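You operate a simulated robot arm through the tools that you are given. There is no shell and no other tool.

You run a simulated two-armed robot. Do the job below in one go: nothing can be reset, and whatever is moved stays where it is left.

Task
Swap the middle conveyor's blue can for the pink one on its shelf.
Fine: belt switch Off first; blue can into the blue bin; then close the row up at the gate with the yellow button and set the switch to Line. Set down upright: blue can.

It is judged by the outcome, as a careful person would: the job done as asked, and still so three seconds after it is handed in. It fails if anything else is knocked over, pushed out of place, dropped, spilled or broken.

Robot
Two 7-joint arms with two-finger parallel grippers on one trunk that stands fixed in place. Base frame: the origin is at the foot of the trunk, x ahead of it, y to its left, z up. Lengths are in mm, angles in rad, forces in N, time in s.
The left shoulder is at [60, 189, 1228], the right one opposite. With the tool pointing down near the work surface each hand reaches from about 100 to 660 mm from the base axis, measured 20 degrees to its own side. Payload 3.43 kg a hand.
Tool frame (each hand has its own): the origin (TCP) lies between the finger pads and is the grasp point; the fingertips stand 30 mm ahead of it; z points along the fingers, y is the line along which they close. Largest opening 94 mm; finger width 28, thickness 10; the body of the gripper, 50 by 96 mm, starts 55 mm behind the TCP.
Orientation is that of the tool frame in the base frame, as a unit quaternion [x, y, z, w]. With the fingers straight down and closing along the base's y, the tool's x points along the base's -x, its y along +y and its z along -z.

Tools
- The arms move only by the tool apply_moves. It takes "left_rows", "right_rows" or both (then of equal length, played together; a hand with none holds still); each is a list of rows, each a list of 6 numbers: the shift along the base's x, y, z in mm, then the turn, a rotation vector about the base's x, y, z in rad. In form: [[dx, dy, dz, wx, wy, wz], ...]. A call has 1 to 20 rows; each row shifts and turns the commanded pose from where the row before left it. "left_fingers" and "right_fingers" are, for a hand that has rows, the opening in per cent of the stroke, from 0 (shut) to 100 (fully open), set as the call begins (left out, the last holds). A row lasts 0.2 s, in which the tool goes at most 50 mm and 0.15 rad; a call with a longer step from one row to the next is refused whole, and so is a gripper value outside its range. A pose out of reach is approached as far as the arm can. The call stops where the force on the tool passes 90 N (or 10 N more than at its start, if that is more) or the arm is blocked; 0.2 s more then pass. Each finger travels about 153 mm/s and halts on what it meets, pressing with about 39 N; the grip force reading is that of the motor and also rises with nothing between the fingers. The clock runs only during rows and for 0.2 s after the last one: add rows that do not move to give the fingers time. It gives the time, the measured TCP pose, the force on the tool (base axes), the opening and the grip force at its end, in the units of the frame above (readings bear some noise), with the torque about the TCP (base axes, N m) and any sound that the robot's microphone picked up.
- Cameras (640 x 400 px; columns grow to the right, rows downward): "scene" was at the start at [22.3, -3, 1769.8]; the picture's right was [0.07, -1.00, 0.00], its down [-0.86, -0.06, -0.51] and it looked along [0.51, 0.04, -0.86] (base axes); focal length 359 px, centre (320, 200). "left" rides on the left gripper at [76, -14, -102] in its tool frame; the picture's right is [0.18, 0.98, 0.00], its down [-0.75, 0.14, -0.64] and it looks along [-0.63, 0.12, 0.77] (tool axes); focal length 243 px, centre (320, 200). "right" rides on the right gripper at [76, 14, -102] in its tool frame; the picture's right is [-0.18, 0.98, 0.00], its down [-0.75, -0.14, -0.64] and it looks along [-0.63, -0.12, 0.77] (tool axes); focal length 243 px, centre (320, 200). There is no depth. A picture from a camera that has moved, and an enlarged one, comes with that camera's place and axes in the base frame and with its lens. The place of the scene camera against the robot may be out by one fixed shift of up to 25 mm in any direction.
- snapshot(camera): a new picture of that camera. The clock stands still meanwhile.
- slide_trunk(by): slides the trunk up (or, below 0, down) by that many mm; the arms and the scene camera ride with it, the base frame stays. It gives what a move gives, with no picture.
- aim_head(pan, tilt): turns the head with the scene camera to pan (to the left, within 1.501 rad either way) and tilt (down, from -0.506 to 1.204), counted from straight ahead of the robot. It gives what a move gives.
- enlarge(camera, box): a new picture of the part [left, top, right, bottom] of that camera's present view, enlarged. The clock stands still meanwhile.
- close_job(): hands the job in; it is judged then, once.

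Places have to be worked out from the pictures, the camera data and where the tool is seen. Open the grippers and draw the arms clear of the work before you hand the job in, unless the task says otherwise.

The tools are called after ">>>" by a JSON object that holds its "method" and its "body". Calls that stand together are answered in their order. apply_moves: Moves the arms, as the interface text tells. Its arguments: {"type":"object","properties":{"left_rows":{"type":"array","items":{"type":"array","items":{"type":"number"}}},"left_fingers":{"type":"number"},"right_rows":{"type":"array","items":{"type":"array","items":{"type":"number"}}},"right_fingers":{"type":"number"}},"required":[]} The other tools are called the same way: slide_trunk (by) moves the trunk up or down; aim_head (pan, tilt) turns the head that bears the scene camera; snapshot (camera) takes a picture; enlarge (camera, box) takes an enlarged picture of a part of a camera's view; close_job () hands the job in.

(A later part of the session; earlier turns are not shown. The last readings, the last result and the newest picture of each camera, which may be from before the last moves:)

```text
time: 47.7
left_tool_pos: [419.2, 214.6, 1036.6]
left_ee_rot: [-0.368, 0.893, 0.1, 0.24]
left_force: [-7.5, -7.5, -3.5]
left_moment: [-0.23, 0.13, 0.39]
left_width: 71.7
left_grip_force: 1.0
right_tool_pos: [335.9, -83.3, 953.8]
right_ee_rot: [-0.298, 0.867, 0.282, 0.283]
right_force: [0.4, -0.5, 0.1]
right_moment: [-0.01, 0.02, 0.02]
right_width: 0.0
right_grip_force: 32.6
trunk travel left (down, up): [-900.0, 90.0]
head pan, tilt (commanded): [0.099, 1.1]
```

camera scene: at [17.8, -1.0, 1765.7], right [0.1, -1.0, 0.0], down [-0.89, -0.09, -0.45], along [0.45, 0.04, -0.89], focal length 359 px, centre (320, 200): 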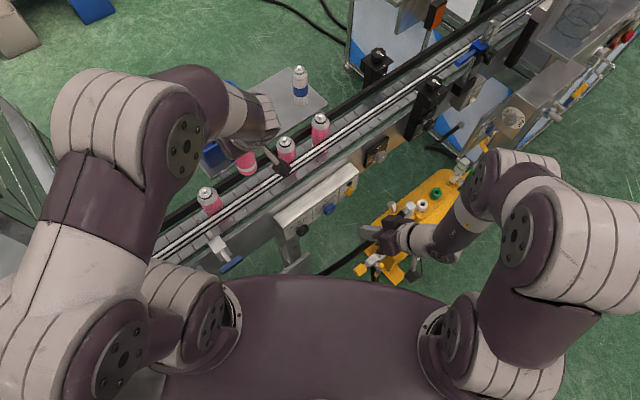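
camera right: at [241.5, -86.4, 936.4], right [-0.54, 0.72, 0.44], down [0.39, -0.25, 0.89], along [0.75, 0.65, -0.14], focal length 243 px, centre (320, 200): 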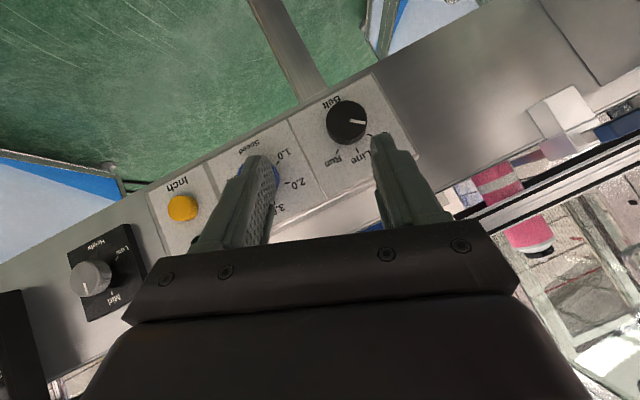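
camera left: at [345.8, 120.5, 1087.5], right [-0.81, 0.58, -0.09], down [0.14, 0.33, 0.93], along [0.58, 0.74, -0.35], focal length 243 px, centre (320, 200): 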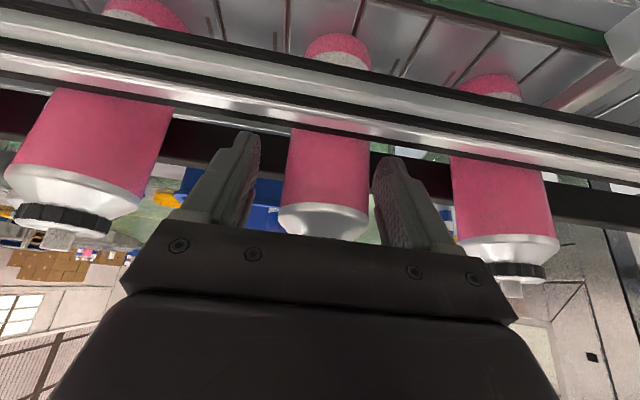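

The steady 11 N push toward the robot acts on the far-left fingertip edge — it's grazing the back rail. I'll ease 4 mm toward the robot, then rise straight up.

>>> {"method": "apply_moves", "body": {"left_rows": [[-1.5, -1.5, 0, 0, 0, 0], [-1.5, -1.5, 0, 0, 0, 0], [0, 0, 5, 0, 0, 0], [0, 0, 10, 0, 0, 0]]}}

>>> {"method": "snapshot", "body": {"camera": "left"}}

```text
time: 48.7
left_tool_pos: [416.6, 212.7, 1051.3]
left_ee_rot: [-0.368, 0.893, 0.099, 0.241]
left_force: [-0.1, 0.8, -0.7]
left_moment: [-0.02, -0.01, -0.01]
left_width: 71.4
left_grip_force: 0.0
right_tool_pos: [336.4, -80.9, 953.5]
right_ee_rot: [-0.298, 0.867, 0.282, 0.283]
right_force: [-0.2, 0.0, -0.6]
right_moment: [-0.01, 0.0, 0.03]
right_width: 0.0
right_grip_force: 33.2
trunk travel left (down, up): [-900.0, 90.0]
head pan, tilt (commanded): [0.099, 1.1]
```

```text
taken
camera left: at [343.4, 118.8, 1101.8], right [-0.81, 0.58, -0.09], down [0.13, 0.33, 0.93], along [0.58, 0.74, -0.35], focal length 243 px, centre (320, 200)
```

left: 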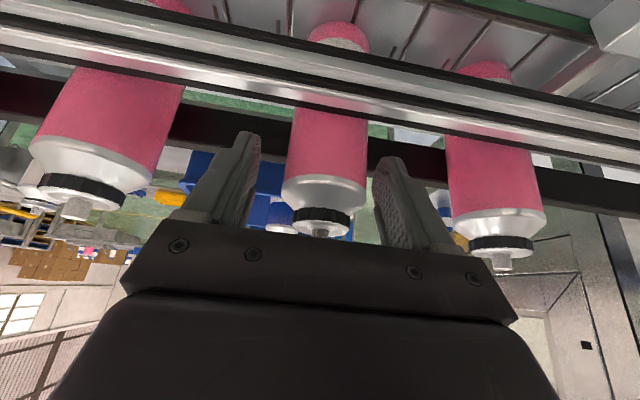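

Contact is gone and the can stands with its neighbours. I'll rise well clear and retreat toward the robot.

>>> {"method": "apply_moves", "body": {"left_rows": [[0, 0, 18, 0, 0, 0], [0, 0, 22, 0, 0, 0], [0, 0, 22, 0, 0, 0], [0, 0, 22, 0, 0, 0], [-15, -10, 18, 0, 0, 0], [-20, -10, 15, 0, 0.1, 0], [-20, 10, 15, 0, 0.1, 0], [-20, 20, 10, 0, 0.1, 0]]}}

>>> {"method": "snapshot", "body": {"camera": "left"}}

>>> {"method": "snapshot", "body": {"camera": "scene"}}

```text
time: 50.5
left_tool_pos: [343.3, 222.3, 1194.9]
left_ee_rot: [-0.35, 0.919, 0.152, 0.103]
left_force: [0.2, -0.2, 0.7]
left_moment: [-0.03, 0.02, -0.03]
left_width: 71.3
left_grip_force: 0.0
right_tool_pos: [336.2, -82.1, 953.6]
right_ee_rot: [-0.298, 0.867, 0.281, 0.284]
right_force: [0.2, 0.5, 0.5]
right_moment: [-0.03, -0.02, -0.01]
right_width: 0.0
right_grip_force: 33.5
trunk travel left (down, up): [-900.0, 90.0]
head pan, tilt (commanded): [0.099, 1.1]
```

```text
taken
camera left: at [288.7, 129.2, 1265.1], right [-0.8, 0.59, 0.15], down [0.41, 0.33, 0.85], along [0.45, 0.74, -0.5], focal length 243 px, centre (320, 200)
```

left: 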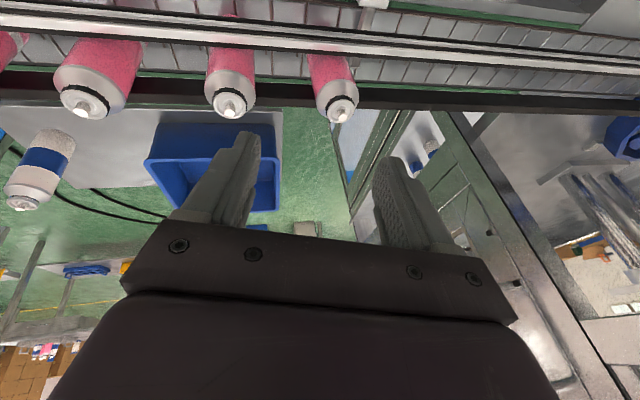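

```text
taken
camera scene: at [17.2, -0.6, 1765.6], right [0.1, -1.0, 0.0], down [-0.89, -0.09, -0.45], along [0.45, 0.04, -0.89], focal length 359 px, centre (320, 200)
```

scene: 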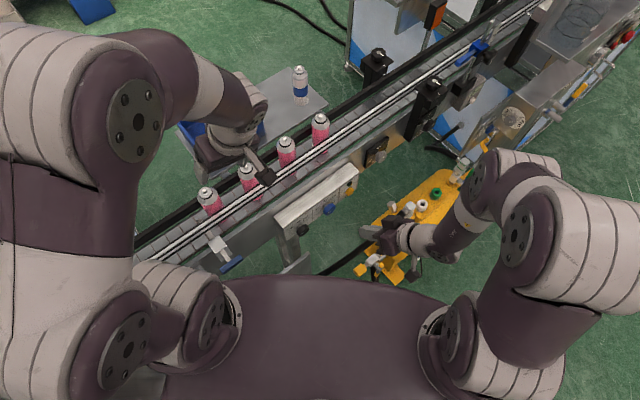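

Four pink cans are now on the belt and the blue one is binned. Next I'll bring the right hand (closed) in front of the yellow Inch button at about (476, −35, 884).

>>> {"method": "apply_moves", "body": {"right_rows": [[18, -1.2, -8, 0, 0, 0], [18, -1.2, -12, 0, 0, 0], [18, -1.2, -12, 0, 0, 0], [18, -1.2, -12, 0, 0, 0], [18, -1.2, -12, 0, 0, 0], [0, 0, 0, 0, 0, 0]], "right_fingers": 0, "left_rows": [[-8, 12, 8, 0, 0, 0], [-8, 12, 8, 0, 0, 0], [-8, 12, 8, 0, 0, 0], [-8, 12, 8, 0, 0, 0], [-8, 12, 8, 0, 0, 0], [0, 0, 0, 0, 0, 0]]}}

>>> {"method": "snapshot", "body": {"camera": "right"}}

>>> {"method": "snapshot", "body": {"camera": "scene"}}

```text
time: 51.9
left_tool_pos: [302.7, 282.7, 1232.4]
left_ee_rot: [-0.349, 0.919, 0.153, 0.104]
left_force: [-0.2, -0.1, 0.7]
left_moment: [-0.03, 0.0, -0.05]
left_width: 71.4
left_grip_force: 0.0
right_tool_pos: [428.1, -88.0, 897.7]
right_ee_rot: [-0.298, 0.867, 0.283, 0.283]
right_force: [0.0, -0.5, -0.1]
right_moment: [-0.01, -0.02, 0.01]
right_width: 0.1
right_grip_force: 33.0
trunk travel left (down, up): [-900.0, 90.0]
head pan, tilt (commanded): [0.099, 1.1]
```

```text
taken
camera right: at [334.1, -173.6, 921.6], right [-0.54, 0.72, 0.44], down [0.39, -0.25, 0.89], along [0.75, 0.65, -0.14], focal length 243 px, centre (320, 200)
```

right: 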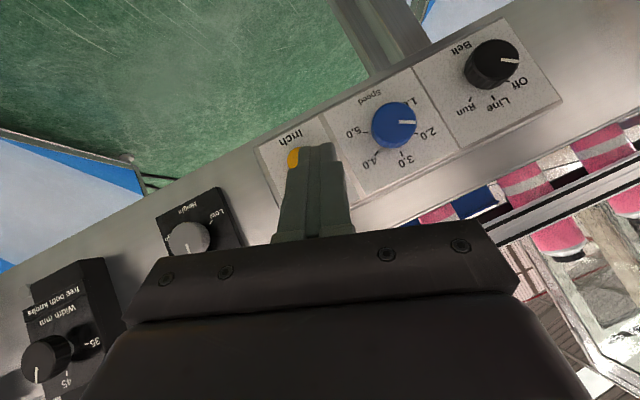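

```text
taken
camera scene: at [17.6, -1.5, 1765.7], right [0.1, -1.0, 0.0], down [-0.89, -0.09, -0.45], along [0.45, 0.04, -0.89], focal length 359 px, centre (320, 200)
```

scene: 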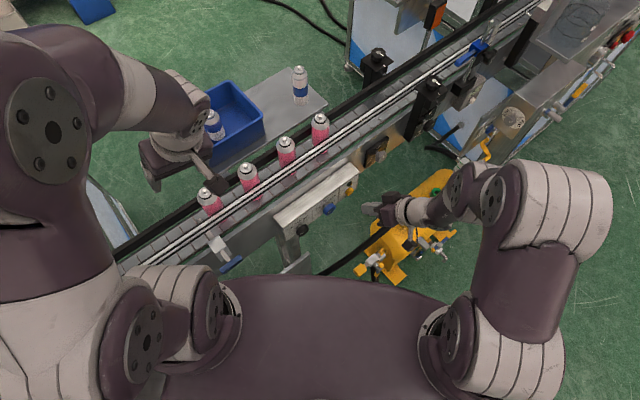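

The button's centre works out at about (488, −32, 855). I'll line the closed fingertips up about 25 mm in front of it.

>>> {"method": "apply_moves", "body": {"right_rows": [[8, 4.5, -11, 0, 0, 0], [8, 4.5, -11, 0, 0, 0], [7.2, 4.6, -9.7, 0, 0, 0], [0, 0, 0, 0, 0, 0]]}}

>>> {"method": "snapshot", "body": {"camera": "right"}}

>>> {"method": "enlarge", "body": {"camera": "scene", "box": [310, 160, 430, 235]}}

```text
time: 52.9
left_tool_pos: [303.0, 281.8, 1232.3]
left_ee_rot: [-0.349, 0.919, 0.153, 0.104]
left_force: [-0.7, -0.4, 0.3]
left_moment: [-0.01, 0.02, 0.02]
left_width: 71.6
left_grip_force: 0.1
right_tool_pos: [449.4, -74.5, 865.2]
right_ee_rot: [-0.298, 0.867, 0.282, 0.284]
right_force: [1.3, 0.0, 0.2]
right_moment: [-0.03, -0.02, -0.02]
right_width: 0.0
right_grip_force: 33.4
trunk travel left (down, up): [-900.0, 90.0]
head pan, tilt (commanded): [0.099, 1.1]
```

```text
taken
camera right: at [355.6, -159.3, 888.8], right [-0.54, 0.72, 0.44], down [0.39, -0.25, 0.89], along [0.75, 0.65, -0.14], focal length 243 px, centre (320, 200)
```

right: 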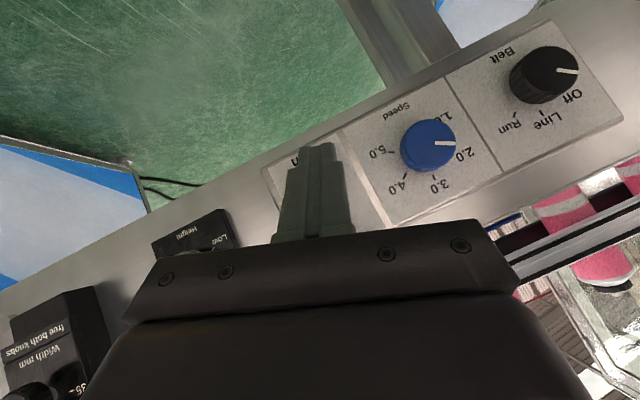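

```text
5.33 times, centred on (370, 198) of scene
camera zoom: at [17.7, -1.4, 1765.7], right [0.1, -1.0, 0.0], down [-0.89, -0.09, -0.45], along [0.45, 0.04, -0.89], focal length 1917 px, centre (53, 213)
```

zoom: 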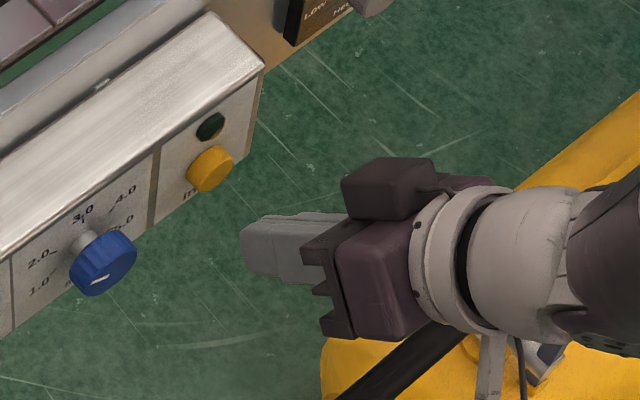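

Alignment is good. I'll advance along the panel normal toward the button and watch for contact.

>>> {"method": "apply_moves", "body": {"right_rows": [[4.5, 2.5, 0, 0, 0, 0], [4.5, 2.5, 0, 0, 0, 0], [3.5, 3.5, 0, 0, 0, 0], [3.5, 3.5, 0, 0, 0, 0], [0, 0, 0, 0, 0, 0]]}}

>>> {"method": "snapshot", "body": {"camera": "right"}}

>>> {"method": "enlarge", "body": {"camera": "scene", "box": [310, 160, 430, 235]}}

```text
time: 54.1
left_tool_pos: [302.0, 282.7, 1231.9]
left_ee_rot: [-0.349, 0.919, 0.152, 0.103]
left_force: [0.3, 0.1, 0.4]
left_moment: [-0.01, 0.01, 0.05]
left_width: 71.3
left_grip_force: 0.0
right_tool_pos: [466.3, -62.4, 865.9]
right_ee_rot: [-0.298, 0.867, 0.282, 0.282]
right_force: [-0.3, -0.7, 0.0]
right_moment: [-0.03, -0.01, 0.0]
right_width: 0.0
right_grip_force: 33.0
trunk travel left (down, up): [-900.0, 90.0]
head pan, tilt (commanded): [0.099, 1.1]
```

```text
taken
camera right: at [372.1, -147.2, 889.1], right [-0.54, 0.72, 0.44], down [0.39, -0.25, 0.89], along [0.75, 0.65, -0.14], focal length 243 px, centre (320, 200)
```

right: 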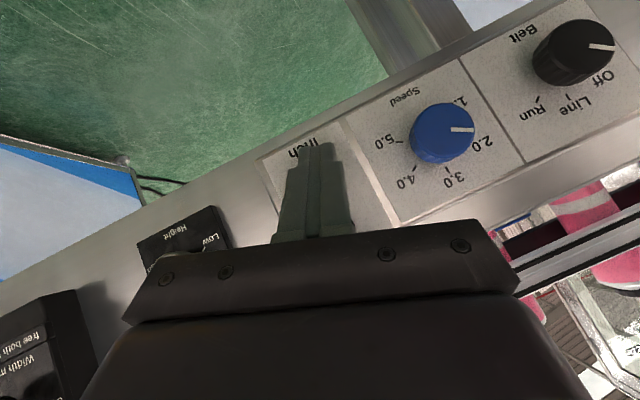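

```text
5.33 times, centred on (370, 198) of scene
camera zoom: at [17.8, -1.5, 1765.7], right [0.1, -1.0, 0.0], down [-0.89, -0.09, -0.45], along [0.45, 0.04, -0.89], focal length 1917 px, centre (53, 213)
```

zoom: 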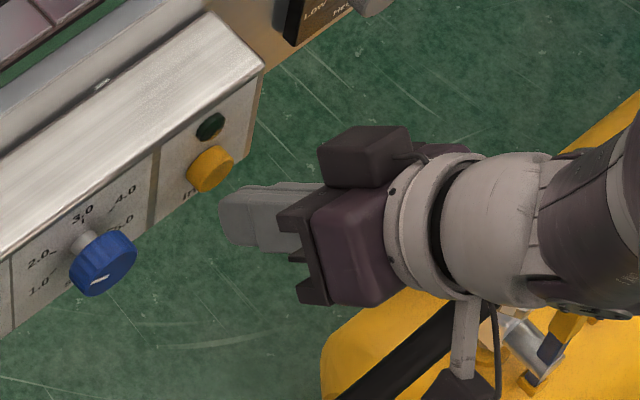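

No contact yet; estimated gap 6–10 mm. I'll advance 8 mm more in small steps.

>>> {"method": "apply_moves", "body": {"right_rows": [[1.4, 1.4, 0, 0, 0, 0], [1.4, 1.4, 0, 0, 0, 0], [1.4, 1.4, 0, 0, 0, 0], [1.4, 1.4, 0, 0, 0, 0]]}}

```text
time: 55.1
left_tool_pos: [303.4, 282.4, 1233.0]
left_ee_rot: [-0.349, 0.919, 0.153, 0.104]
left_force: [-0.1, -0.2, -0.6]
left_moment: [-0.01, 0.03, 0.02]
left_width: 71.5
left_grip_force: 0.0
right_tool_pos: [471.4, -56.5, 865.0]
right_ee_rot: [-0.298, 0.867, 0.282, 0.283]
right_force: [-0.5, -0.2, -0.5]
right_moment: [0.02, -0.03, -0.01]
right_width: 0.2
right_grip_force: 33.4
trunk travel left (down, up): [-900.0, 90.0]
head pan, tilt (commanded): [0.099, 1.1]
```

Still free. I'll advance another 5 mm in 1.2 mm steps.

>>> {"method": "apply_moves", "body": {"right_rows": [[0.9, 0.9, 0, 0, 0, 0], [0.9, 0.9, 0, 0, 0, 0], [0.9, 0.9, 0, 0, 0, 0], [0.9, 0.9, 0, 0, 0, 0]]}}

>>> {"method": "enlarge", "body": {"camera": "scene", "box": [310, 160, 430, 235]}}

>>> {"method": "enlarge", "body": {"camera": "right", "box": [220, 110, 420, 235]}}

```text
time: 56.1
left_tool_pos: [302.5, 281.3, 1233.5]
left_ee_rot: [-0.349, 0.919, 0.152, 0.104]
left_force: [0.6, -0.7, 0.6]
left_moment: [0.03, 0.06, -0.01]
left_width: 71.4
left_grip_force: 0.1
right_tool_pos: [474.4, -52.4, 865.9]
right_ee_rot: [-0.298, 0.867, 0.282, 0.283]
right_force: [-1.9, -1.8, 0.1]
right_moment: [-0.02, 0.05, 0.01]
right_width: 0.0
right_grip_force: 33.0
trunk travel left (down, up): [-900.0, 90.0]
head pan, tilt (commanded): [0.099, 1.1]
```

```text
5.33 times, centred on (370, 198) of scene
camera zoom: at [17.6, -1.6, 1765.7], right [0.1, -1.0, 0.0], down [-0.89, -0.09, -0.45], along [0.45, 0.05, -0.89], focal length 1917 px, centre (53, 213)
```

zoom: 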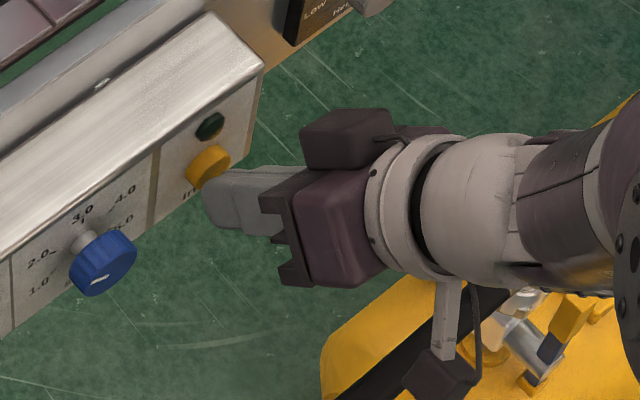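

```text
3.20 times, centred on (320, 172) of right
camera zoom: at [380.7, -138.0, 889.7], right [-0.54, 0.72, 0.44], down [0.39, -0.25, 0.89], along [0.75, 0.65, -0.14], focal length 776 px, centre (320, 288)
```

zoom: 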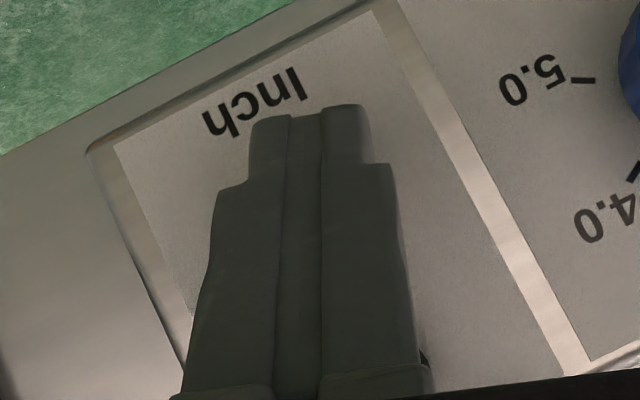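

First contact (2.6 N against the press direction). I'll press 3 mm further and check the row.

>>> {"method": "apply_moves", "body": {"right_rows": [[1.1, 1.1, 0, 0, 0, 0], [1.1, 1.1, 0, 0, 0, 0]]}}

>>> {"method": "enlarge", "body": {"camera": "scene", "box": [170, 90, 370, 255]}}

```text
time: 56.7
left_tool_pos: [300.8, 282.2, 1233.7]
left_ee_rot: [-0.349, 0.918, 0.154, 0.104]
left_force: [0.3, -0.6, -0.4]
left_moment: [-0.02, 0.01, 0.0]
left_width: 71.3
left_grip_force: 0.0
right_tool_pos: [476.9, -52.0, 867.0]
right_ee_rot: [-0.298, 0.867, 0.282, 0.283]
right_force: [-6.3, -4.0, 1.1]
right_moment: [-0.06, 0.0, 0.05]
right_width: 0.0
right_grip_force: 32.7
trunk travel left (down, up): [-900.0, 90.0]
head pan, tilt (commanded): [0.099, 1.1]
heard: click
```

```text
2.42 times, centred on (270, 172) of scene
camera zoom: at [16.6, -2.3, 1765.7], right [0.1, -1.0, 0.0], down [-0.89, -0.09, -0.45], along [0.45, 0.05, -0.89], focal length 871 px, centre (441, 267)
```

zoom: 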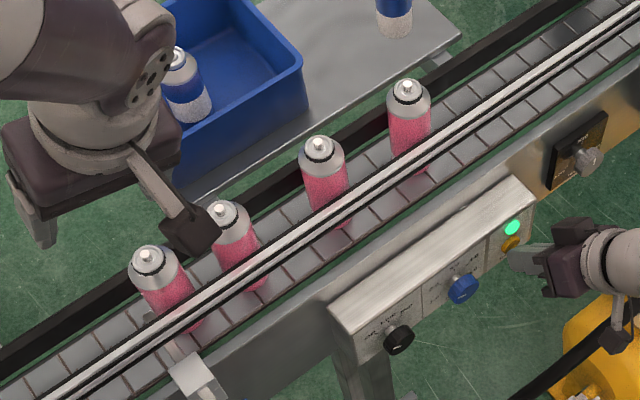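

A click, the lamp is lit and the belt is running: the row has shifted toward the gate with the first can already stopped. I'll hold the button for short spells and watch.

>>> {"method": "apply_moves", "body": {"right_rows": [[0, 0, 0, 0, 0, 0]]}}

>>> {"method": "enlarge", "body": {"camera": "scene", "box": [170, 90, 370, 255]}}

```text
time: 57.1
left_tool_pos: [301.7, 280.9, 1233.3]
left_ee_rot: [-0.349, 0.919, 0.153, 0.105]
left_force: [0.7, 0.6, -1.0]
left_moment: [-0.01, -0.01, -0.01]
left_width: 71.6
left_grip_force: 0.0
right_tool_pos: [476.8, -50.2, 867.0]
right_ee_rot: [-0.298, 0.867, 0.283, 0.283]
right_force: [-4.9, -4.0, -0.7]
right_moment: [-0.05, 0.1, 0.04]
right_width: 0.0
right_grip_force: 33.2
trunk travel left (down, up): [-900.0, 90.0]
head pan, tilt (commanded): [0.099, 1.1]
```

```text
2.42 times, centred on (270, 172) of scene
camera zoom: at [16.5, -2.3, 1765.7], right [0.1, -1.0, 0.0], down [-0.89, -0.09, -0.45], along [0.45, 0.05, -0.89], focal length 871 px, centre (441, 267)
```

zoom: 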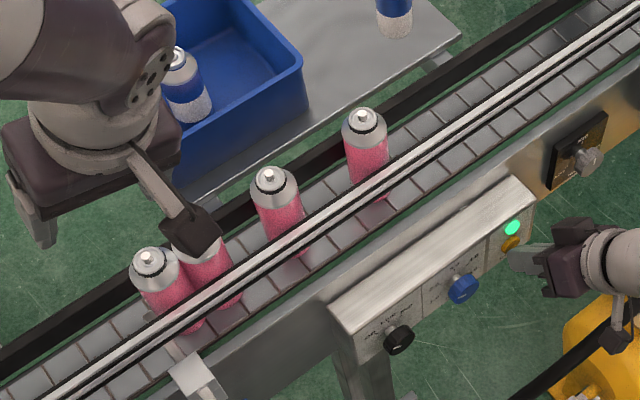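

The second can has reached the first; everything stands. Continuing to hold.

>>> {"method": "apply_moves", "body": {"right_rows": [[0, 0, 0, 0, 0, 0]]}}

>>> {"method": "enlarge", "body": {"camera": "scene", "box": [170, 90, 370, 255]}}

```text
time: 57.5
left_tool_pos: [301.5, 281.3, 1233.8]
left_ee_rot: [-0.35, 0.918, 0.153, 0.104]
left_force: [-0.2, 0.4, 0.0]
left_moment: [-0.03, -0.03, -0.01]
left_width: 71.1
left_grip_force: 0.0
right_tool_pos: [477.5, -50.9, 865.4]
right_ee_rot: [-0.297, 0.867, 0.281, 0.283]
right_force: [-7.7, -3.5, -1.3]
right_moment: [-0.06, 0.12, 0.04]
right_width: 0.0
right_grip_force: 33.3
trunk travel left (down, up): [-900.0, 90.0]
head pan, tilt (commanded): [0.099, 1.1]
```

```text
2.42 times, centred on (270, 172) of scene
camera zoom: at [16.5, -2.3, 1765.7], right [0.1, -1.0, 0.0], down [-0.89, -0.09, -0.45], along [0.45, 0.05, -0.89], focal length 871 px, centre (441, 267)
```

zoom: 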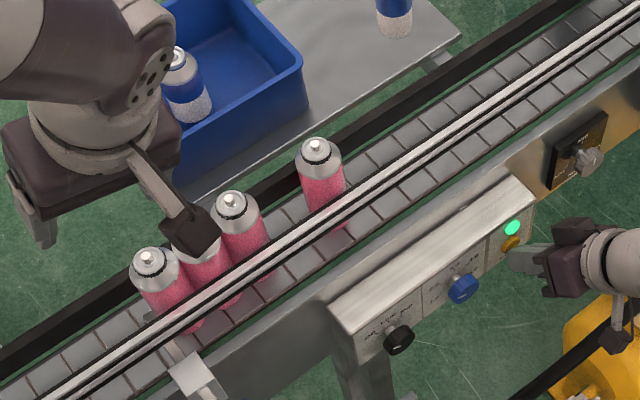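

Three are closed up; one gap left. One more spell.

>>> {"method": "apply_moves", "body": {"right_rows": [[0, 0, 0, 0, 0, 0]]}}

>>> {"method": "enlarge", "body": {"camera": "scene", "box": [170, 90, 370, 255]}}

```text
time: 57.9
left_tool_pos: [301.3, 281.6, 1233.4]
left_ee_rot: [-0.349, 0.919, 0.153, 0.105]
left_force: [0.4, 0.2, 0.0]
left_moment: [-0.02, 0.0, 0.04]
left_width: 71.4
left_grip_force: 0.0
right_tool_pos: [477.1, -51.4, 865.2]
right_ee_rot: [-0.297, 0.867, 0.282, 0.283]
right_force: [-8.0, -4.2, -1.6]
right_moment: [-0.1, 0.14, 0.09]
right_width: 0.0
right_grip_force: 33.1
trunk travel left (down, up): [-900.0, 90.0]
head pan, tilt (commanded): [0.099, 1.1]
```

```text
2.42 times, centred on (270, 172) of scene
camera zoom: at [16.5, -2.3, 1765.7], right [0.1, -1.0, 0.0], down [-0.89, -0.09, -0.45], along [0.45, 0.05, -0.89], focal length 871 px, centre (441, 267)
```

zoom: 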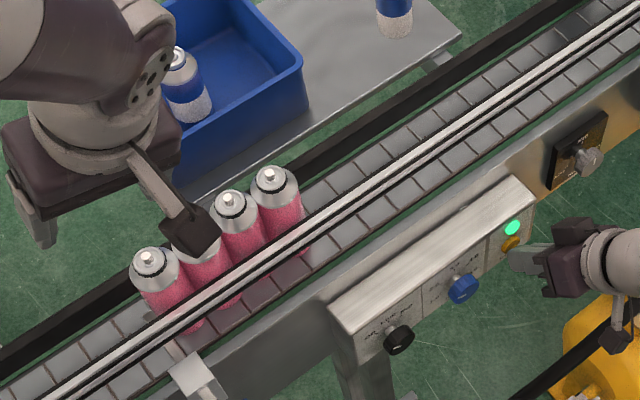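

The last can appears to have arrived. I'll zoom in to check for remaining gaps before letting go.

>>> {"method": "enlarge", "body": {"camera": "scene", "box": [220, 150, 310, 206]}}

>>> {"method": "snapshot", "body": {"camera": "left"}}

```text
7.11 times, centred on (265, 178) of scene
camera zoom: at [16.5, -2.3, 1765.7], right [0.1, -1.0, 0.0], down [-0.89, -0.09, -0.45], along [0.45, 0.05, -0.89], focal length 2556 px, centre (711, 356)
```

zoom: 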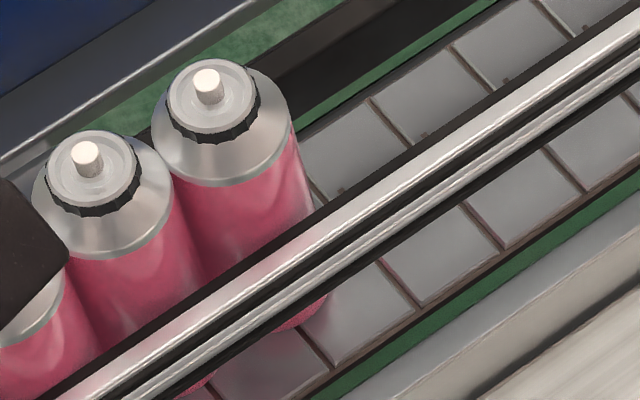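

```text
taken
camera left: at [246.0, 187.8, 1302.9], right [-0.8, 0.58, 0.15], down [0.4, 0.33, 0.85], along [0.45, 0.74, -0.5], focal length 243 px, centre (320, 200)
```

left: 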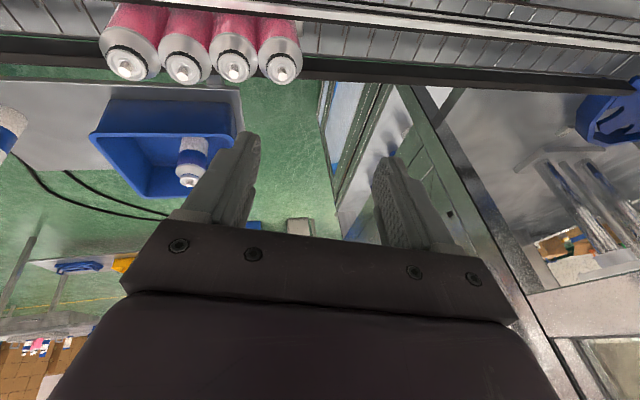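

All four cans stand touching in a closed row. I'll release the button by backing straight off.

>>> {"method": "apply_moves", "body": {"right_rows": [[-10, -10, 0, 0, 0, 0], [-12, -12, 3, 0, 0, 0], [-12, -12, 5, 0, 0, 0], [0, 0, 0, 0, 0, 0]]}}

>>> {"method": "enlarge", "body": {"camera": "scene", "box": [170, 90, 370, 255]}}

>>> {"method": "enlarge", "body": {"camera": "left", "box": [60, 0, 380, 200]}}

```text
time: 58.9
left_tool_pos: [302.8, 281.9, 1232.3]
left_ee_rot: [-0.35, 0.918, 0.152, 0.104]
left_force: [-0.4, -0.4, 0.1]
left_moment: [-0.02, 0.05, 0.01]
left_width: 71.3
left_grip_force: 0.0
right_tool_pos: [441.9, -85.1, 874.7]
right_ee_rot: [-0.297, 0.867, 0.282, 0.284]
right_force: [0.6, 0.6, 0.2]
right_moment: [-0.01, 0.01, -0.03]
right_width: 0.0
right_grip_force: 33.2
trunk travel left (down, up): [-900.0, 90.0]
head pan, tilt (commanded): [0.099, 1.1]
```

```text
2.42 times, centred on (270, 172) of scene
camera zoom: at [18.4, -1.1, 1765.7], right [0.1, -1.0, 0.0], down [-0.89, -0.09, -0.45], along [0.45, 0.04, -0.89], focal length 871 px, centre (441, 267)
```

zoom: 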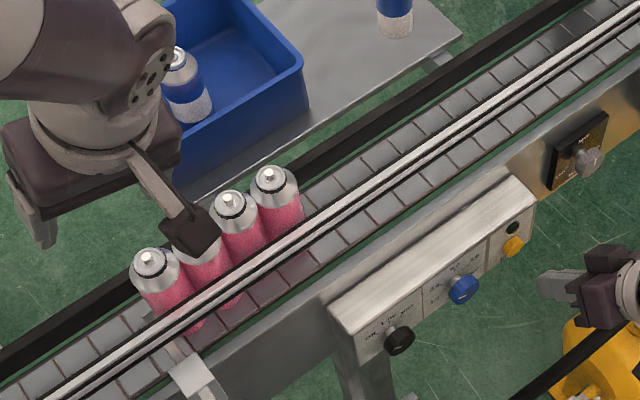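

```text
2.00 times, centred on (220, 100) of left
camera zoom: at [247.4, 188.7, 1302.5], right [-0.8, 0.58, 0.15], down [0.4, 0.33, 0.85], along [0.45, 0.74, -0.5], focal length 485 px, centre (520, 400)
```

zoom: 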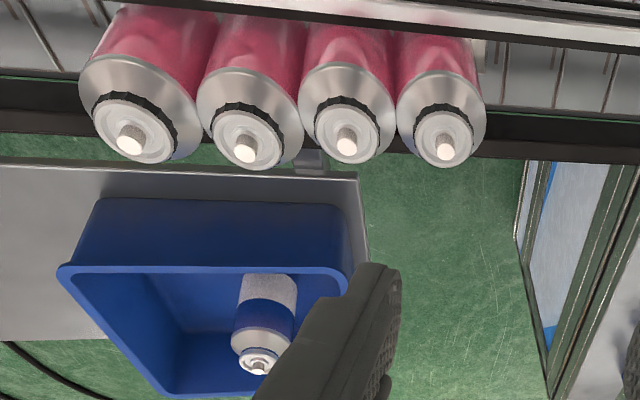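

The lamp is off, and the row is closed at the gate. Now for the switch: I'll move the right hand back toward the knob and test how far the wrist can roll clockwise for the return turn.

>>> {"method": "apply_moves", "body": {"right_rows": [[-20, 12, 10, 0, 0, 0], [-20, 15, 10, 0.0933, 0.0933, 0], [-20, 15, 8, 0.0933, 0.0933, 0], [-20, 15, 6, 0.0933, 0.0933, 0], [-20, 15, 6, 0.0933, 0.0933, 0], [0, 0, 0, 0.0933, 0.0933, 0]], "right_fingers": 65}}

```text
time: 60.3
left_tool_pos: [302.1, 281.9, 1232.6]
left_ee_rot: [-0.349, 0.919, 0.152, 0.105]
left_force: [-0.5, 0.1, 0.1]
left_moment: [0.0, -0.01, 0.0]
left_width: 71.5
left_grip_force: 0.1
right_tool_pos: [367.3, -32.8, 906.9]
right_ee_rot: [-0.223, 0.853, 0.423, 0.209]
right_force: [0.1, 0.3, 0.2]
right_moment: [0.02, 0.02, 0.01]
right_width: 60.9
right_grip_force: 0.1
right hand out of reach, approached as far as the arm can: row 4, 5, 6
trunk travel left (down, up): [-900.0, 90.0]
head pan, tilt (commanded): [0.099, 1.1]
```

The roll window here is about 0.6 rad, enough to pass the detent. I'll set up at the low-roll end in front of the switch.

>>> {"method": "apply_moves", "body": {"right_rows": [[-9, 13.5, 1.6, -0.075, -0.075, 0], [-9, 13.5, 1.6, -0.075, -0.075, 0], [-9, 13.5, 1.6, -0.075, -0.075, 0], [-9, 13.5, 1.6, -0.075, -0.075, 0], [-8.7, 13.5, 1.6, -0.075, -0.075, 0], [0, 0, 0, 0, 0, 0]]}}

>>> {"method": "snapshot", "body": {"camera": "right"}}

```text
time: 61.7
left_tool_pos: [304.0, 281.5, 1233.5]
left_ee_rot: [-0.349, 0.919, 0.153, 0.103]
left_force: [0.1, 0.3, -0.4]
left_moment: [0.02, -0.04, 0.01]
left_width: 71.3
left_grip_force: 0.2
right_tool_pos: [324.0, 33.8, 914.4]
right_ee_rot: [-0.333, 0.863, 0.207, 0.318]
right_force: [-0.3, -0.2, 0.4]
right_moment: [0.02, -0.02, 0.02]
right_width: 61.3
right_grip_force: 0.0
trunk travel left (down, up): [-900.0, 90.0]
head pan, tilt (commanded): [0.099, 1.1]
```

```text
taken
camera right: at [227.2, -46.9, 936.6], right [-0.59, 0.76, 0.27], down [0.27, -0.13, 0.95], along [0.76, 0.63, -0.13], focal length 243 px, centre (320, 200)
```

right: 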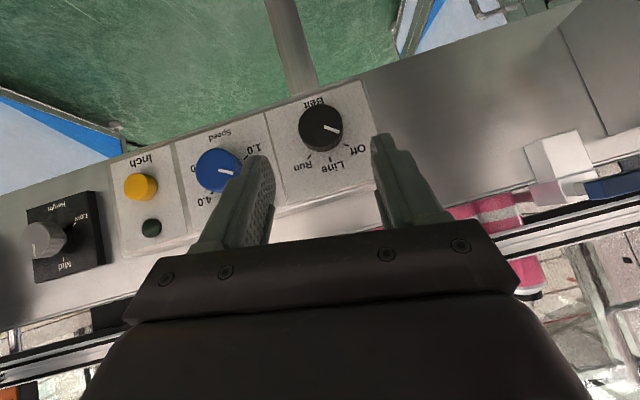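

The pose is reached and the knob is where expected. I'll advance to straddle it.

>>> {"method": "apply_moves", "body": {"right_rows": [[5.5, 8.1, -9.9, 0, 0, 0], [5.5, 8.1, -9.9, 0, 0, 0], [5.5, 8.1, -9.9, 0, 0, 0], [5.5, 8.1, -9.9, 0, 0, 0], [5.6, 8.2, -9.7, 0, 0, 0], [0, 0, 0, 0, 0, 0]]}}

>>> {"method": "snapshot", "body": {"camera": "right"}}

```text
time: 63.1
left_tool_pos: [303.4, 281.9, 1232.5]
left_ee_rot: [-0.349, 0.919, 0.152, 0.104]
left_force: [0.6, -0.4, 0.4]
left_moment: [0.0, 0.0, 0.03]
left_width: 71.2
left_grip_force: 0.0
right_tool_pos: [352.0, 73.9, 865.8]
right_ee_rot: [-0.333, 0.863, 0.207, 0.318]
right_force: [0.7, -0.2, 0.3]
right_moment: [0.0, -0.04, 0.03]
right_width: 61.1
right_grip_force: 0.0
trunk travel left (down, up): [-900.0, 90.0]
head pan, tilt (commanded): [0.099, 1.1]
```

```text
taken
camera right: at [255.0, -8.0, 887.4], right [-0.59, 0.76, 0.27], down [0.27, -0.13, 0.95], along [0.76, 0.63, -0.13], focal length 243 px, centre (320, 200)
```

right: 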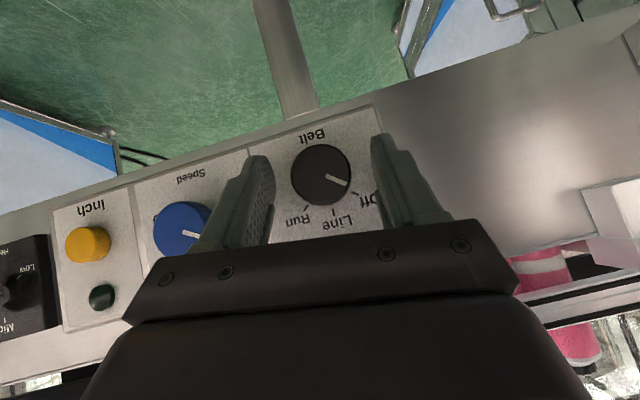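

Straddling the knob without contact. Closing on it.

>>> {"method": "apply_moves", "body": {"right_rows": [[0, 0, 0, 0, 0, 0], [0, 0, 0, 0, 0, 0], [0, 0, 0, 0, 0, 0]], "right_fingers": 20}}

```text
time: 63.9
left_tool_pos: [303.2, 282.0, 1232.7]
left_ee_rot: [-0.348, 0.919, 0.153, 0.103]
left_force: [0.4, -0.2, 0.4]
left_moment: [-0.01, 0.04, 0.0]
left_width: 71.3
left_grip_force: 0.1
right_tool_pos: [352.5, 73.4, 866.1]
right_ee_rot: [-0.332, 0.863, 0.207, 0.319]
right_force: [0.2, -0.5, -1.5]
right_moment: [0.19, -0.2, -0.58]
right_width: 35.5
right_grip_force: 44.8
trunk travel left (down, up): [-900.0, 90.0]
head pan, tilt (commanded): [0.099, 1.1]
```

Well centred (35.5 mm). I'll turn it clockwise 0.52 rad about the knob axis toward Line.

>>> {"method": "apply_moves", "body": {"right_rows": [[1.09, -1.09, -0.33, 0.0926, 0.0926, 0], [1.05, -1.05, -0.53, 0.0926, 0.0926, 0], [0.99, -0.99, -0.71, 0.0926, 0.0926, 0], [0.91, -0.91, -0.9, 0.0926, 0.0926, 0], [0, 0, 0, 0, 0, 0]]}}

>>> {"method": "snapshot", "body": {"camera": "right"}}

```text
time: 65.1
left_tool_pos: [301.8, 282.6, 1233.8]
left_ee_rot: [-0.349, 0.919, 0.153, 0.103]
left_force: [0.7, 0.1, -1.2]
left_moment: [0.02, 0.03, -0.01]
left_width: 71.2
left_grip_force: 0.0
right_tool_pos: [355.5, 72.4, 861.8]
right_ee_rot: [-0.224, 0.855, 0.419, 0.208]
right_force: [-2.9, 0.1, -4.0]
right_moment: [-0.34, 0.38, 0.19]
right_width: 35.4
right_grip_force: 45.1
trunk travel left (down, up): [-900.0, 90.0]
head pan, tilt (commanded): [0.099, 1.1]
```

```text
taken
camera right: at [267.8, -21.0, 887.3], right [-0.4, 0.58, 0.71], down [0.58, -0.44, 0.68], along [0.71, 0.69, -0.16], focal length 243 px, centre (320, 200)
```

right: 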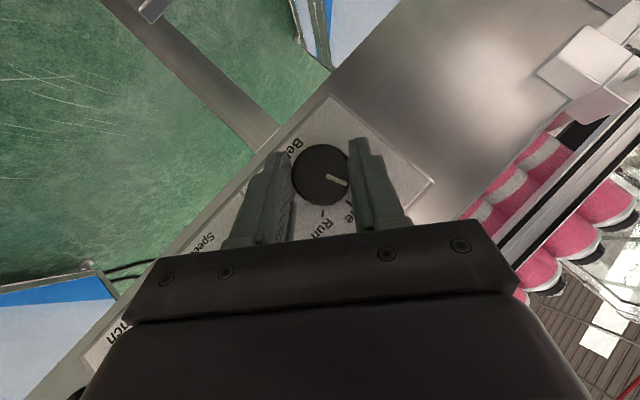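

Turned 0.53 rad with low load. I'll open the fingers and see where the pointer settles.

>>> {"method": "apply_moves", "body": {"right_rows": [[0, 0, 0, 0, 0, 0], [0, 0, 0, 0, 0, 0]], "right_fingers": 65}}

>>> {"method": "enlarge", "body": {"camera": "right", "box": [220, 100, 420, 225]}}

>>> {"method": "enlarge", "body": {"camera": "scene", "box": [170, 90, 370, 255]}}

```text
time: 65.7
left_tool_pos: [303.4, 283.2, 1233.4]
left_ee_rot: [-0.35, 0.918, 0.153, 0.104]
left_force: [0.8, -0.2, -0.2]
left_moment: [0.01, 0.01, -0.03]
left_width: 71.5
left_grip_force: 0.1
right_tool_pos: [356.3, 69.3, 864.0]
right_ee_rot: [-0.225, 0.854, 0.42, 0.209]
right_force: [0.6, 0.6, 0.1]
right_moment: [0.02, 0.03, 0.01]
right_width: 61.3
right_grip_force: 0.0
trunk travel left (down, up): [-900.0, 90.0]
head pan, tilt (commanded): [0.099, 1.1]
```

```text
3.20 times, centred on (320, 162) of right
camera zoom: at [268.4, -20.8, 887.5], right [-0.4, 0.58, 0.71], down [0.58, -0.44, 0.68], along [0.71, 0.69, -0.16], focal length 776 px, centre (320, 320)
```

zoom: 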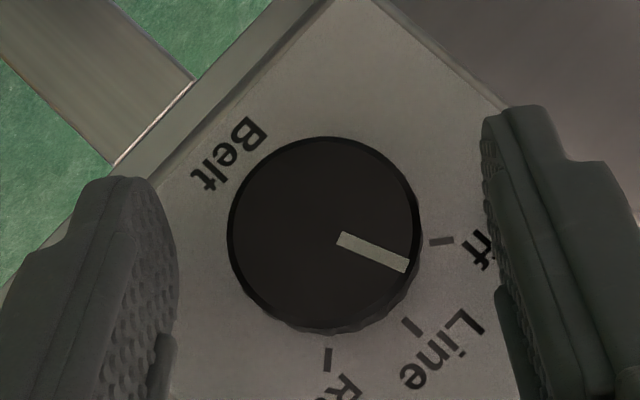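

```text
2.42 times, centred on (270, 172) of scene
camera zoom: at [17.8, -1.4, 1765.7], right [0.1, -1.0, 0.0], down [-0.89, -0.09, -0.45], along [0.45, 0.04, -0.89], focal length 871 px, centre (441, 267)
```

zoom: 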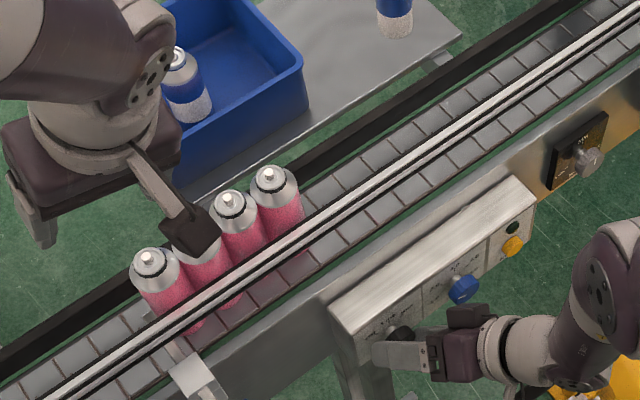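

The pointer sits between Off and Line. I'll check whether it is still moving to a detent.

>>> {"method": "apply_moves", "body": {"right_rows": [[0, 0, 0, 0, 0, 0], [0, 0, 0, 0, 0, 0]]}}

>>> {"method": "enlarge", "body": {"camera": "right", "box": [220, 100, 420, 225]}}

```text
time: 66.3
left_tool_pos: [301.6, 282.2, 1233.2]
left_ee_rot: [-0.349, 0.919, 0.153, 0.104]
left_force: [0.0, -0.3, 0.0]
left_moment: [0.03, -0.01, 0.02]
left_width: 71.2
left_grip_force: 0.1
right_tool_pos: [355.5, 71.4, 862.5]
right_ee_rot: [-0.226, 0.854, 0.42, 0.209]
right_force: [0.3, -0.3, 0.8]
right_moment: [-0.02, 0.0, -0.04]
right_width: 61.4
right_grip_force: 0.1
trunk travel left (down, up): [-900.0, 90.0]
head pan, tilt (commanded): [0.099, 1.1]
```

```text
3.20 times, centred on (320, 162) of right
camera zoom: at [268.3, -20.8, 887.4], right [-0.4, 0.58, 0.71], down [0.58, -0.44, 0.68], along [0.71, 0.69, -0.16], focal length 776 px, centre (320, 320)
```

zoom: 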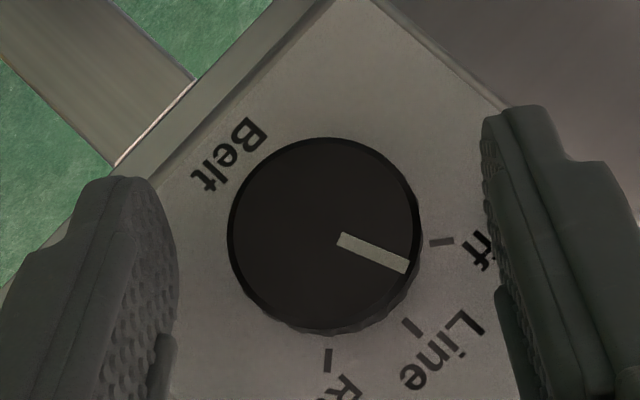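

It rests about 22° short of Line. I'll roll the open hand back around the knob, re-grip, and turn the remainder.

>>> {"method": "apply_moves", "body": {"right_rows": [[-0.82, 0.82, 0.82, -0.0834, -0.0834, 0], [-0.88, 0.88, 0.67, -0.0834, -0.0834, 0], [-0.93, 0.93, 0.52, -0.0834, -0.0834, 0], [-0.96, 0.96, 0.37, -0.0834, -0.0834, 0], [0, 0, 0, 0, 0, 0]]}}

>>> {"method": "apply_moves", "body": {"right_rows": [[0, 0, 0, 0, 0, 0], [0, 0, 0, 0, 0, 0], [0, 0, 0, 0, 0, 0]], "right_fingers": 10}}

>>> {"method": "enlarge", "body": {"camera": "right", "box": [220, 100, 420, 225]}}

```text
time: 67.5
left_tool_pos: [302.7, 282.0, 1232.1]
left_ee_rot: [-0.349, 0.919, 0.153, 0.104]
left_force: [-0.3, 0.2, -0.1]
left_moment: [0.0, -0.02, 0.01]
left_width: 71.3
left_grip_force: 0.1
right_tool_pos: [352.0, 74.3, 865.9]
right_ee_rot: [-0.322, 0.866, 0.228, 0.308]
right_force: [0.1, -0.3, -0.5]
right_moment: [0.01, -0.02, -0.01]
right_width: 61.1
right_grip_force: 0.2
trunk travel left (down, up): [-900.0, 90.0]
head pan, tilt (commanded): [0.099, 1.1]
```

```text
time: 68.3
left_tool_pos: [303.2, 282.8, 1232.6]
left_ee_rot: [-0.349, 0.919, 0.154, 0.103]
left_force: [0.7, 0.2, -0.3]
left_moment: [-0.02, -0.03, 0.02]
left_width: 71.5
left_grip_force: 0.0
right_tool_pos: [352.7, 73.3, 865.5]
right_ee_rot: [-0.321, 0.866, 0.229, 0.308]
right_force: [2.4, -2.4, 0.5]
right_moment: [-0.29, 0.27, -0.55]
right_width: 35.4
right_grip_force: 45.2
trunk travel left (down, up): [-900.0, 90.0]
head pan, tilt (commanded): [0.099, 1.1]
```

```text
3.20 times, centred on (320, 162) of right
camera zoom: at [256.5, -9.5, 888.7], right [-0.58, 0.75, 0.32], down [0.31, -0.17, 0.94], along [0.76, 0.64, -0.13], focal length 776 px, centre (320, 320)
```

zoom: 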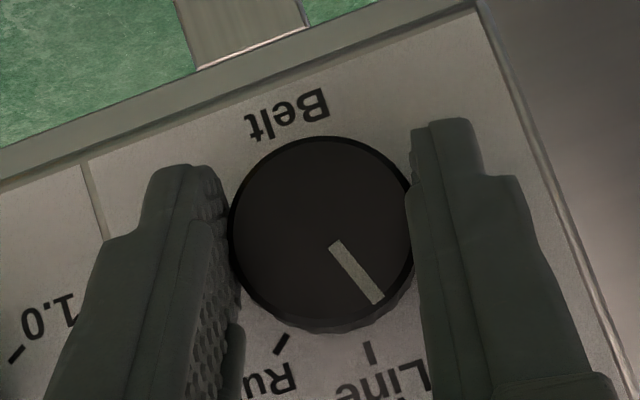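

Re-gripped; the pointer needs roughly 20° more. I'll turn 0.42 rad and look before letting go.

>>> {"method": "apply_moves", "body": {"right_rows": [[0.86, -0.86, -0.31, 0.0742, 0.0742, 0], [0.83, -0.83, -0.45, 0.0742, 0.0742, 0], [0.8, -0.8, -0.56, 0.0742, 0.0742, 0], [0.75, -0.75, -0.67, 0.0742, 0.0742, 0], [0, 0, 0, 0, 0, 0]]}}

>>> {"method": "enlarge", "body": {"camera": "right", "box": [220, 100, 420, 225]}}

```text
time: 69.5
left_tool_pos: [303.2, 281.8, 1233.4]
left_ee_rot: [-0.349, 0.919, 0.154, 0.103]
left_force: [-0.4, -0.2, -0.4]
left_moment: [0.0, -0.01, 0.0]
left_width: 71.2
left_grip_force: 0.0
right_tool_pos: [354.6, 70.2, 863.5]
right_ee_rot: [-0.235, 0.858, 0.399, 0.22]
right_force: [2.7, -3.1, -2.4]
right_moment: [-0.29, 0.19, -0.1]
right_width: 35.2
right_grip_force: 44.6
trunk travel left (down, up): [-900.0, 90.0]
head pan, tilt (commanded): [0.099, 1.1]
```

```text
3.20 times, centred on (320, 162) of right
camera zoom: at [266.8, -19.8, 888.0], right [-0.43, 0.6, 0.68], down [0.56, -0.42, 0.72], along [0.71, 0.68, -0.16], focal length 776 px, centre (320, 320)
```

zoom: 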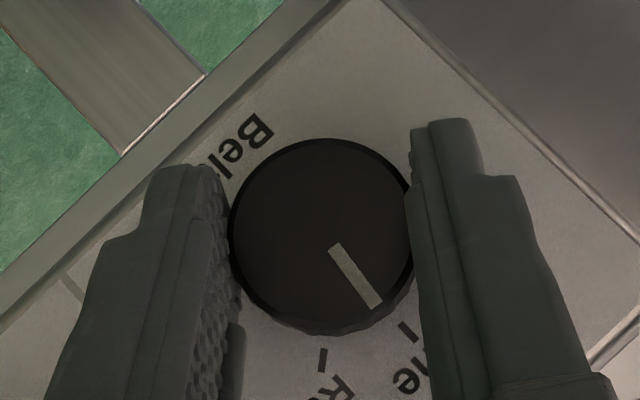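

The pointer is now essentially at Line (a few degrees past). I'll release and see where it settles.

>>> {"method": "apply_moves", "body": {"right_rows": [[0, 0, 0, 0, 0, 0], [0, 0, 0, 0, 0, 0]], "right_fingers": 65}}

>>> {"method": "enlarge", "body": {"camera": "right", "box": [220, 100, 420, 225]}}

>>> {"method": "enlarge", "body": {"camera": "scene", "box": [170, 90, 370, 255]}}

```text
time: 70.1
left_tool_pos: [302.5, 282.1, 1233.6]
left_ee_rot: [-0.349, 0.919, 0.153, 0.104]
left_force: [0.1, 0.0, -0.4]
left_moment: [0.0, -0.02, 0.02]
left_width: 71.3
left_grip_force: 0.0
right_tool_pos: [355.2, 69.8, 863.8]
right_ee_rot: [-0.236, 0.858, 0.399, 0.221]
right_force: [-0.1, 0.1, -0.1]
right_moment: [0.0, 0.01, -0.03]
right_width: 61.0
right_grip_force: 0.1
trunk travel left (down, up): [-900.0, 90.0]
head pan, tilt (commanded): [0.099, 1.1]
```

```text
3.20 times, centred on (320, 162) of right
camera zoom: at [266.6, -19.5, 888.2], right [-0.43, 0.6, 0.68], down [0.56, -0.42, 0.72], along [0.71, 0.68, -0.16], focal length 776 px, centre (320, 320)
```

zoom: 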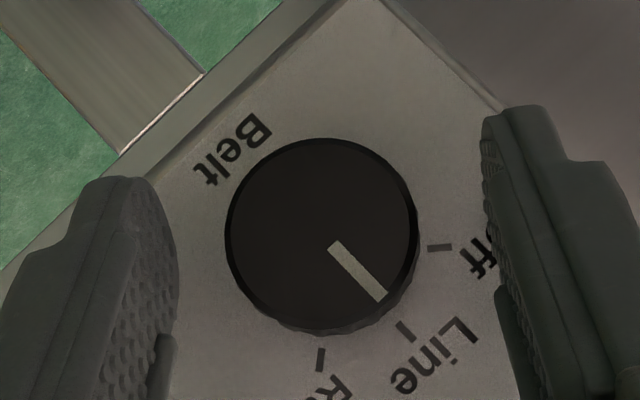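

```text
2.42 times, centred on (270, 172) of scene
camera zoom: at [18.2, -1.5, 1765.7], right [0.1, -1.0, 0.0], down [-0.89, -0.09, -0.45], along [0.45, 0.05, -0.89], focal length 871 px, centre (441, 267)
```

zoom: 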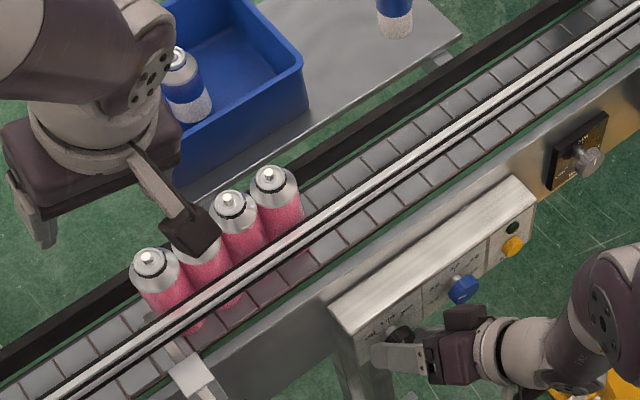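

It snapped onto Line (pointer 47° vs tick 50°), and the row is unchanged with the belt still. I'll withdraw the right hand along its axis and then clear.

>>> {"method": "apply_moves", "body": {"right_rows": [[-2, -8, 6, 0, 0, 0], [-3.4, -13.8, 10.2, 0, 0, 0], [-3.4, -13.8, 10.2, 0, 0, 0], [-3.4, -13.8, 10.2, 0, 0, 0], [-2, -20, 12, 0, 0, 0], [0, -25, 12, 0, 0, 0], [0, 0, 0, 0, 0, 0]]}}

>>> {"method": "snapshot", "body": {"camera": "right"}}

>>> {"method": "snapshot", "body": {"camera": "scene"}}

```text
time: 71.7
left_tool_pos: [303.1, 282.0, 1232.2]
left_ee_rot: [-0.349, 0.919, 0.153, 0.104]
left_force: [0.1, 0.0, -0.6]
left_moment: [-0.02, 0.0, 0.02]
left_width: 71.4
left_grip_force: 0.0
right_tool_pos: [341.4, -24.2, 924.5]
right_ee_rot: [-0.237, 0.858, 0.398, 0.221]
right_force: [0.2, 0.9, -0.5]
right_moment: [0.04, -0.01, 0.0]
right_width: 60.9
right_grip_force: 0.1
trunk travel left (down, up): [-900.0, 90.0]
head pan, tilt (commanded): [0.099, 1.1]
```

```text
taken
camera right: at [251.9, -113.9, 948.3], right [-0.43, 0.6, 0.67], down [0.56, -0.41, 0.72], along [0.71, 0.68, -0.16], focal length 243 px, centre (320, 200)
```

right: 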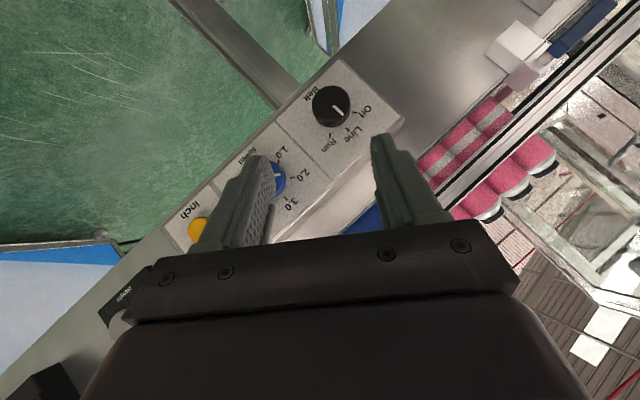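

```text
taken
camera scene: at [17.9, -0.8, 1765.7], right [0.1, -1.0, 0.0], down [-0.89, -0.09, -0.45], along [0.45, 0.04, -0.89], focal length 359 px, centre (320, 200)
```

scene: 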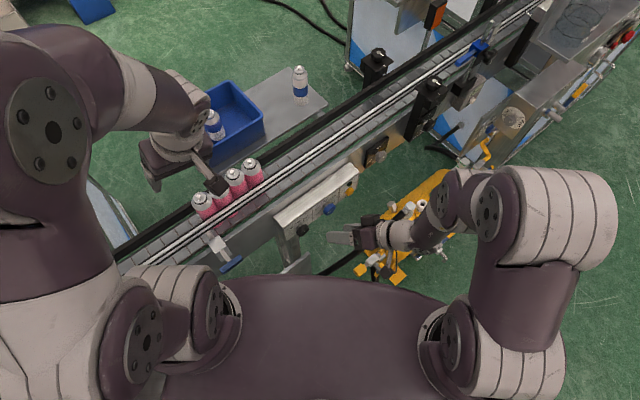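

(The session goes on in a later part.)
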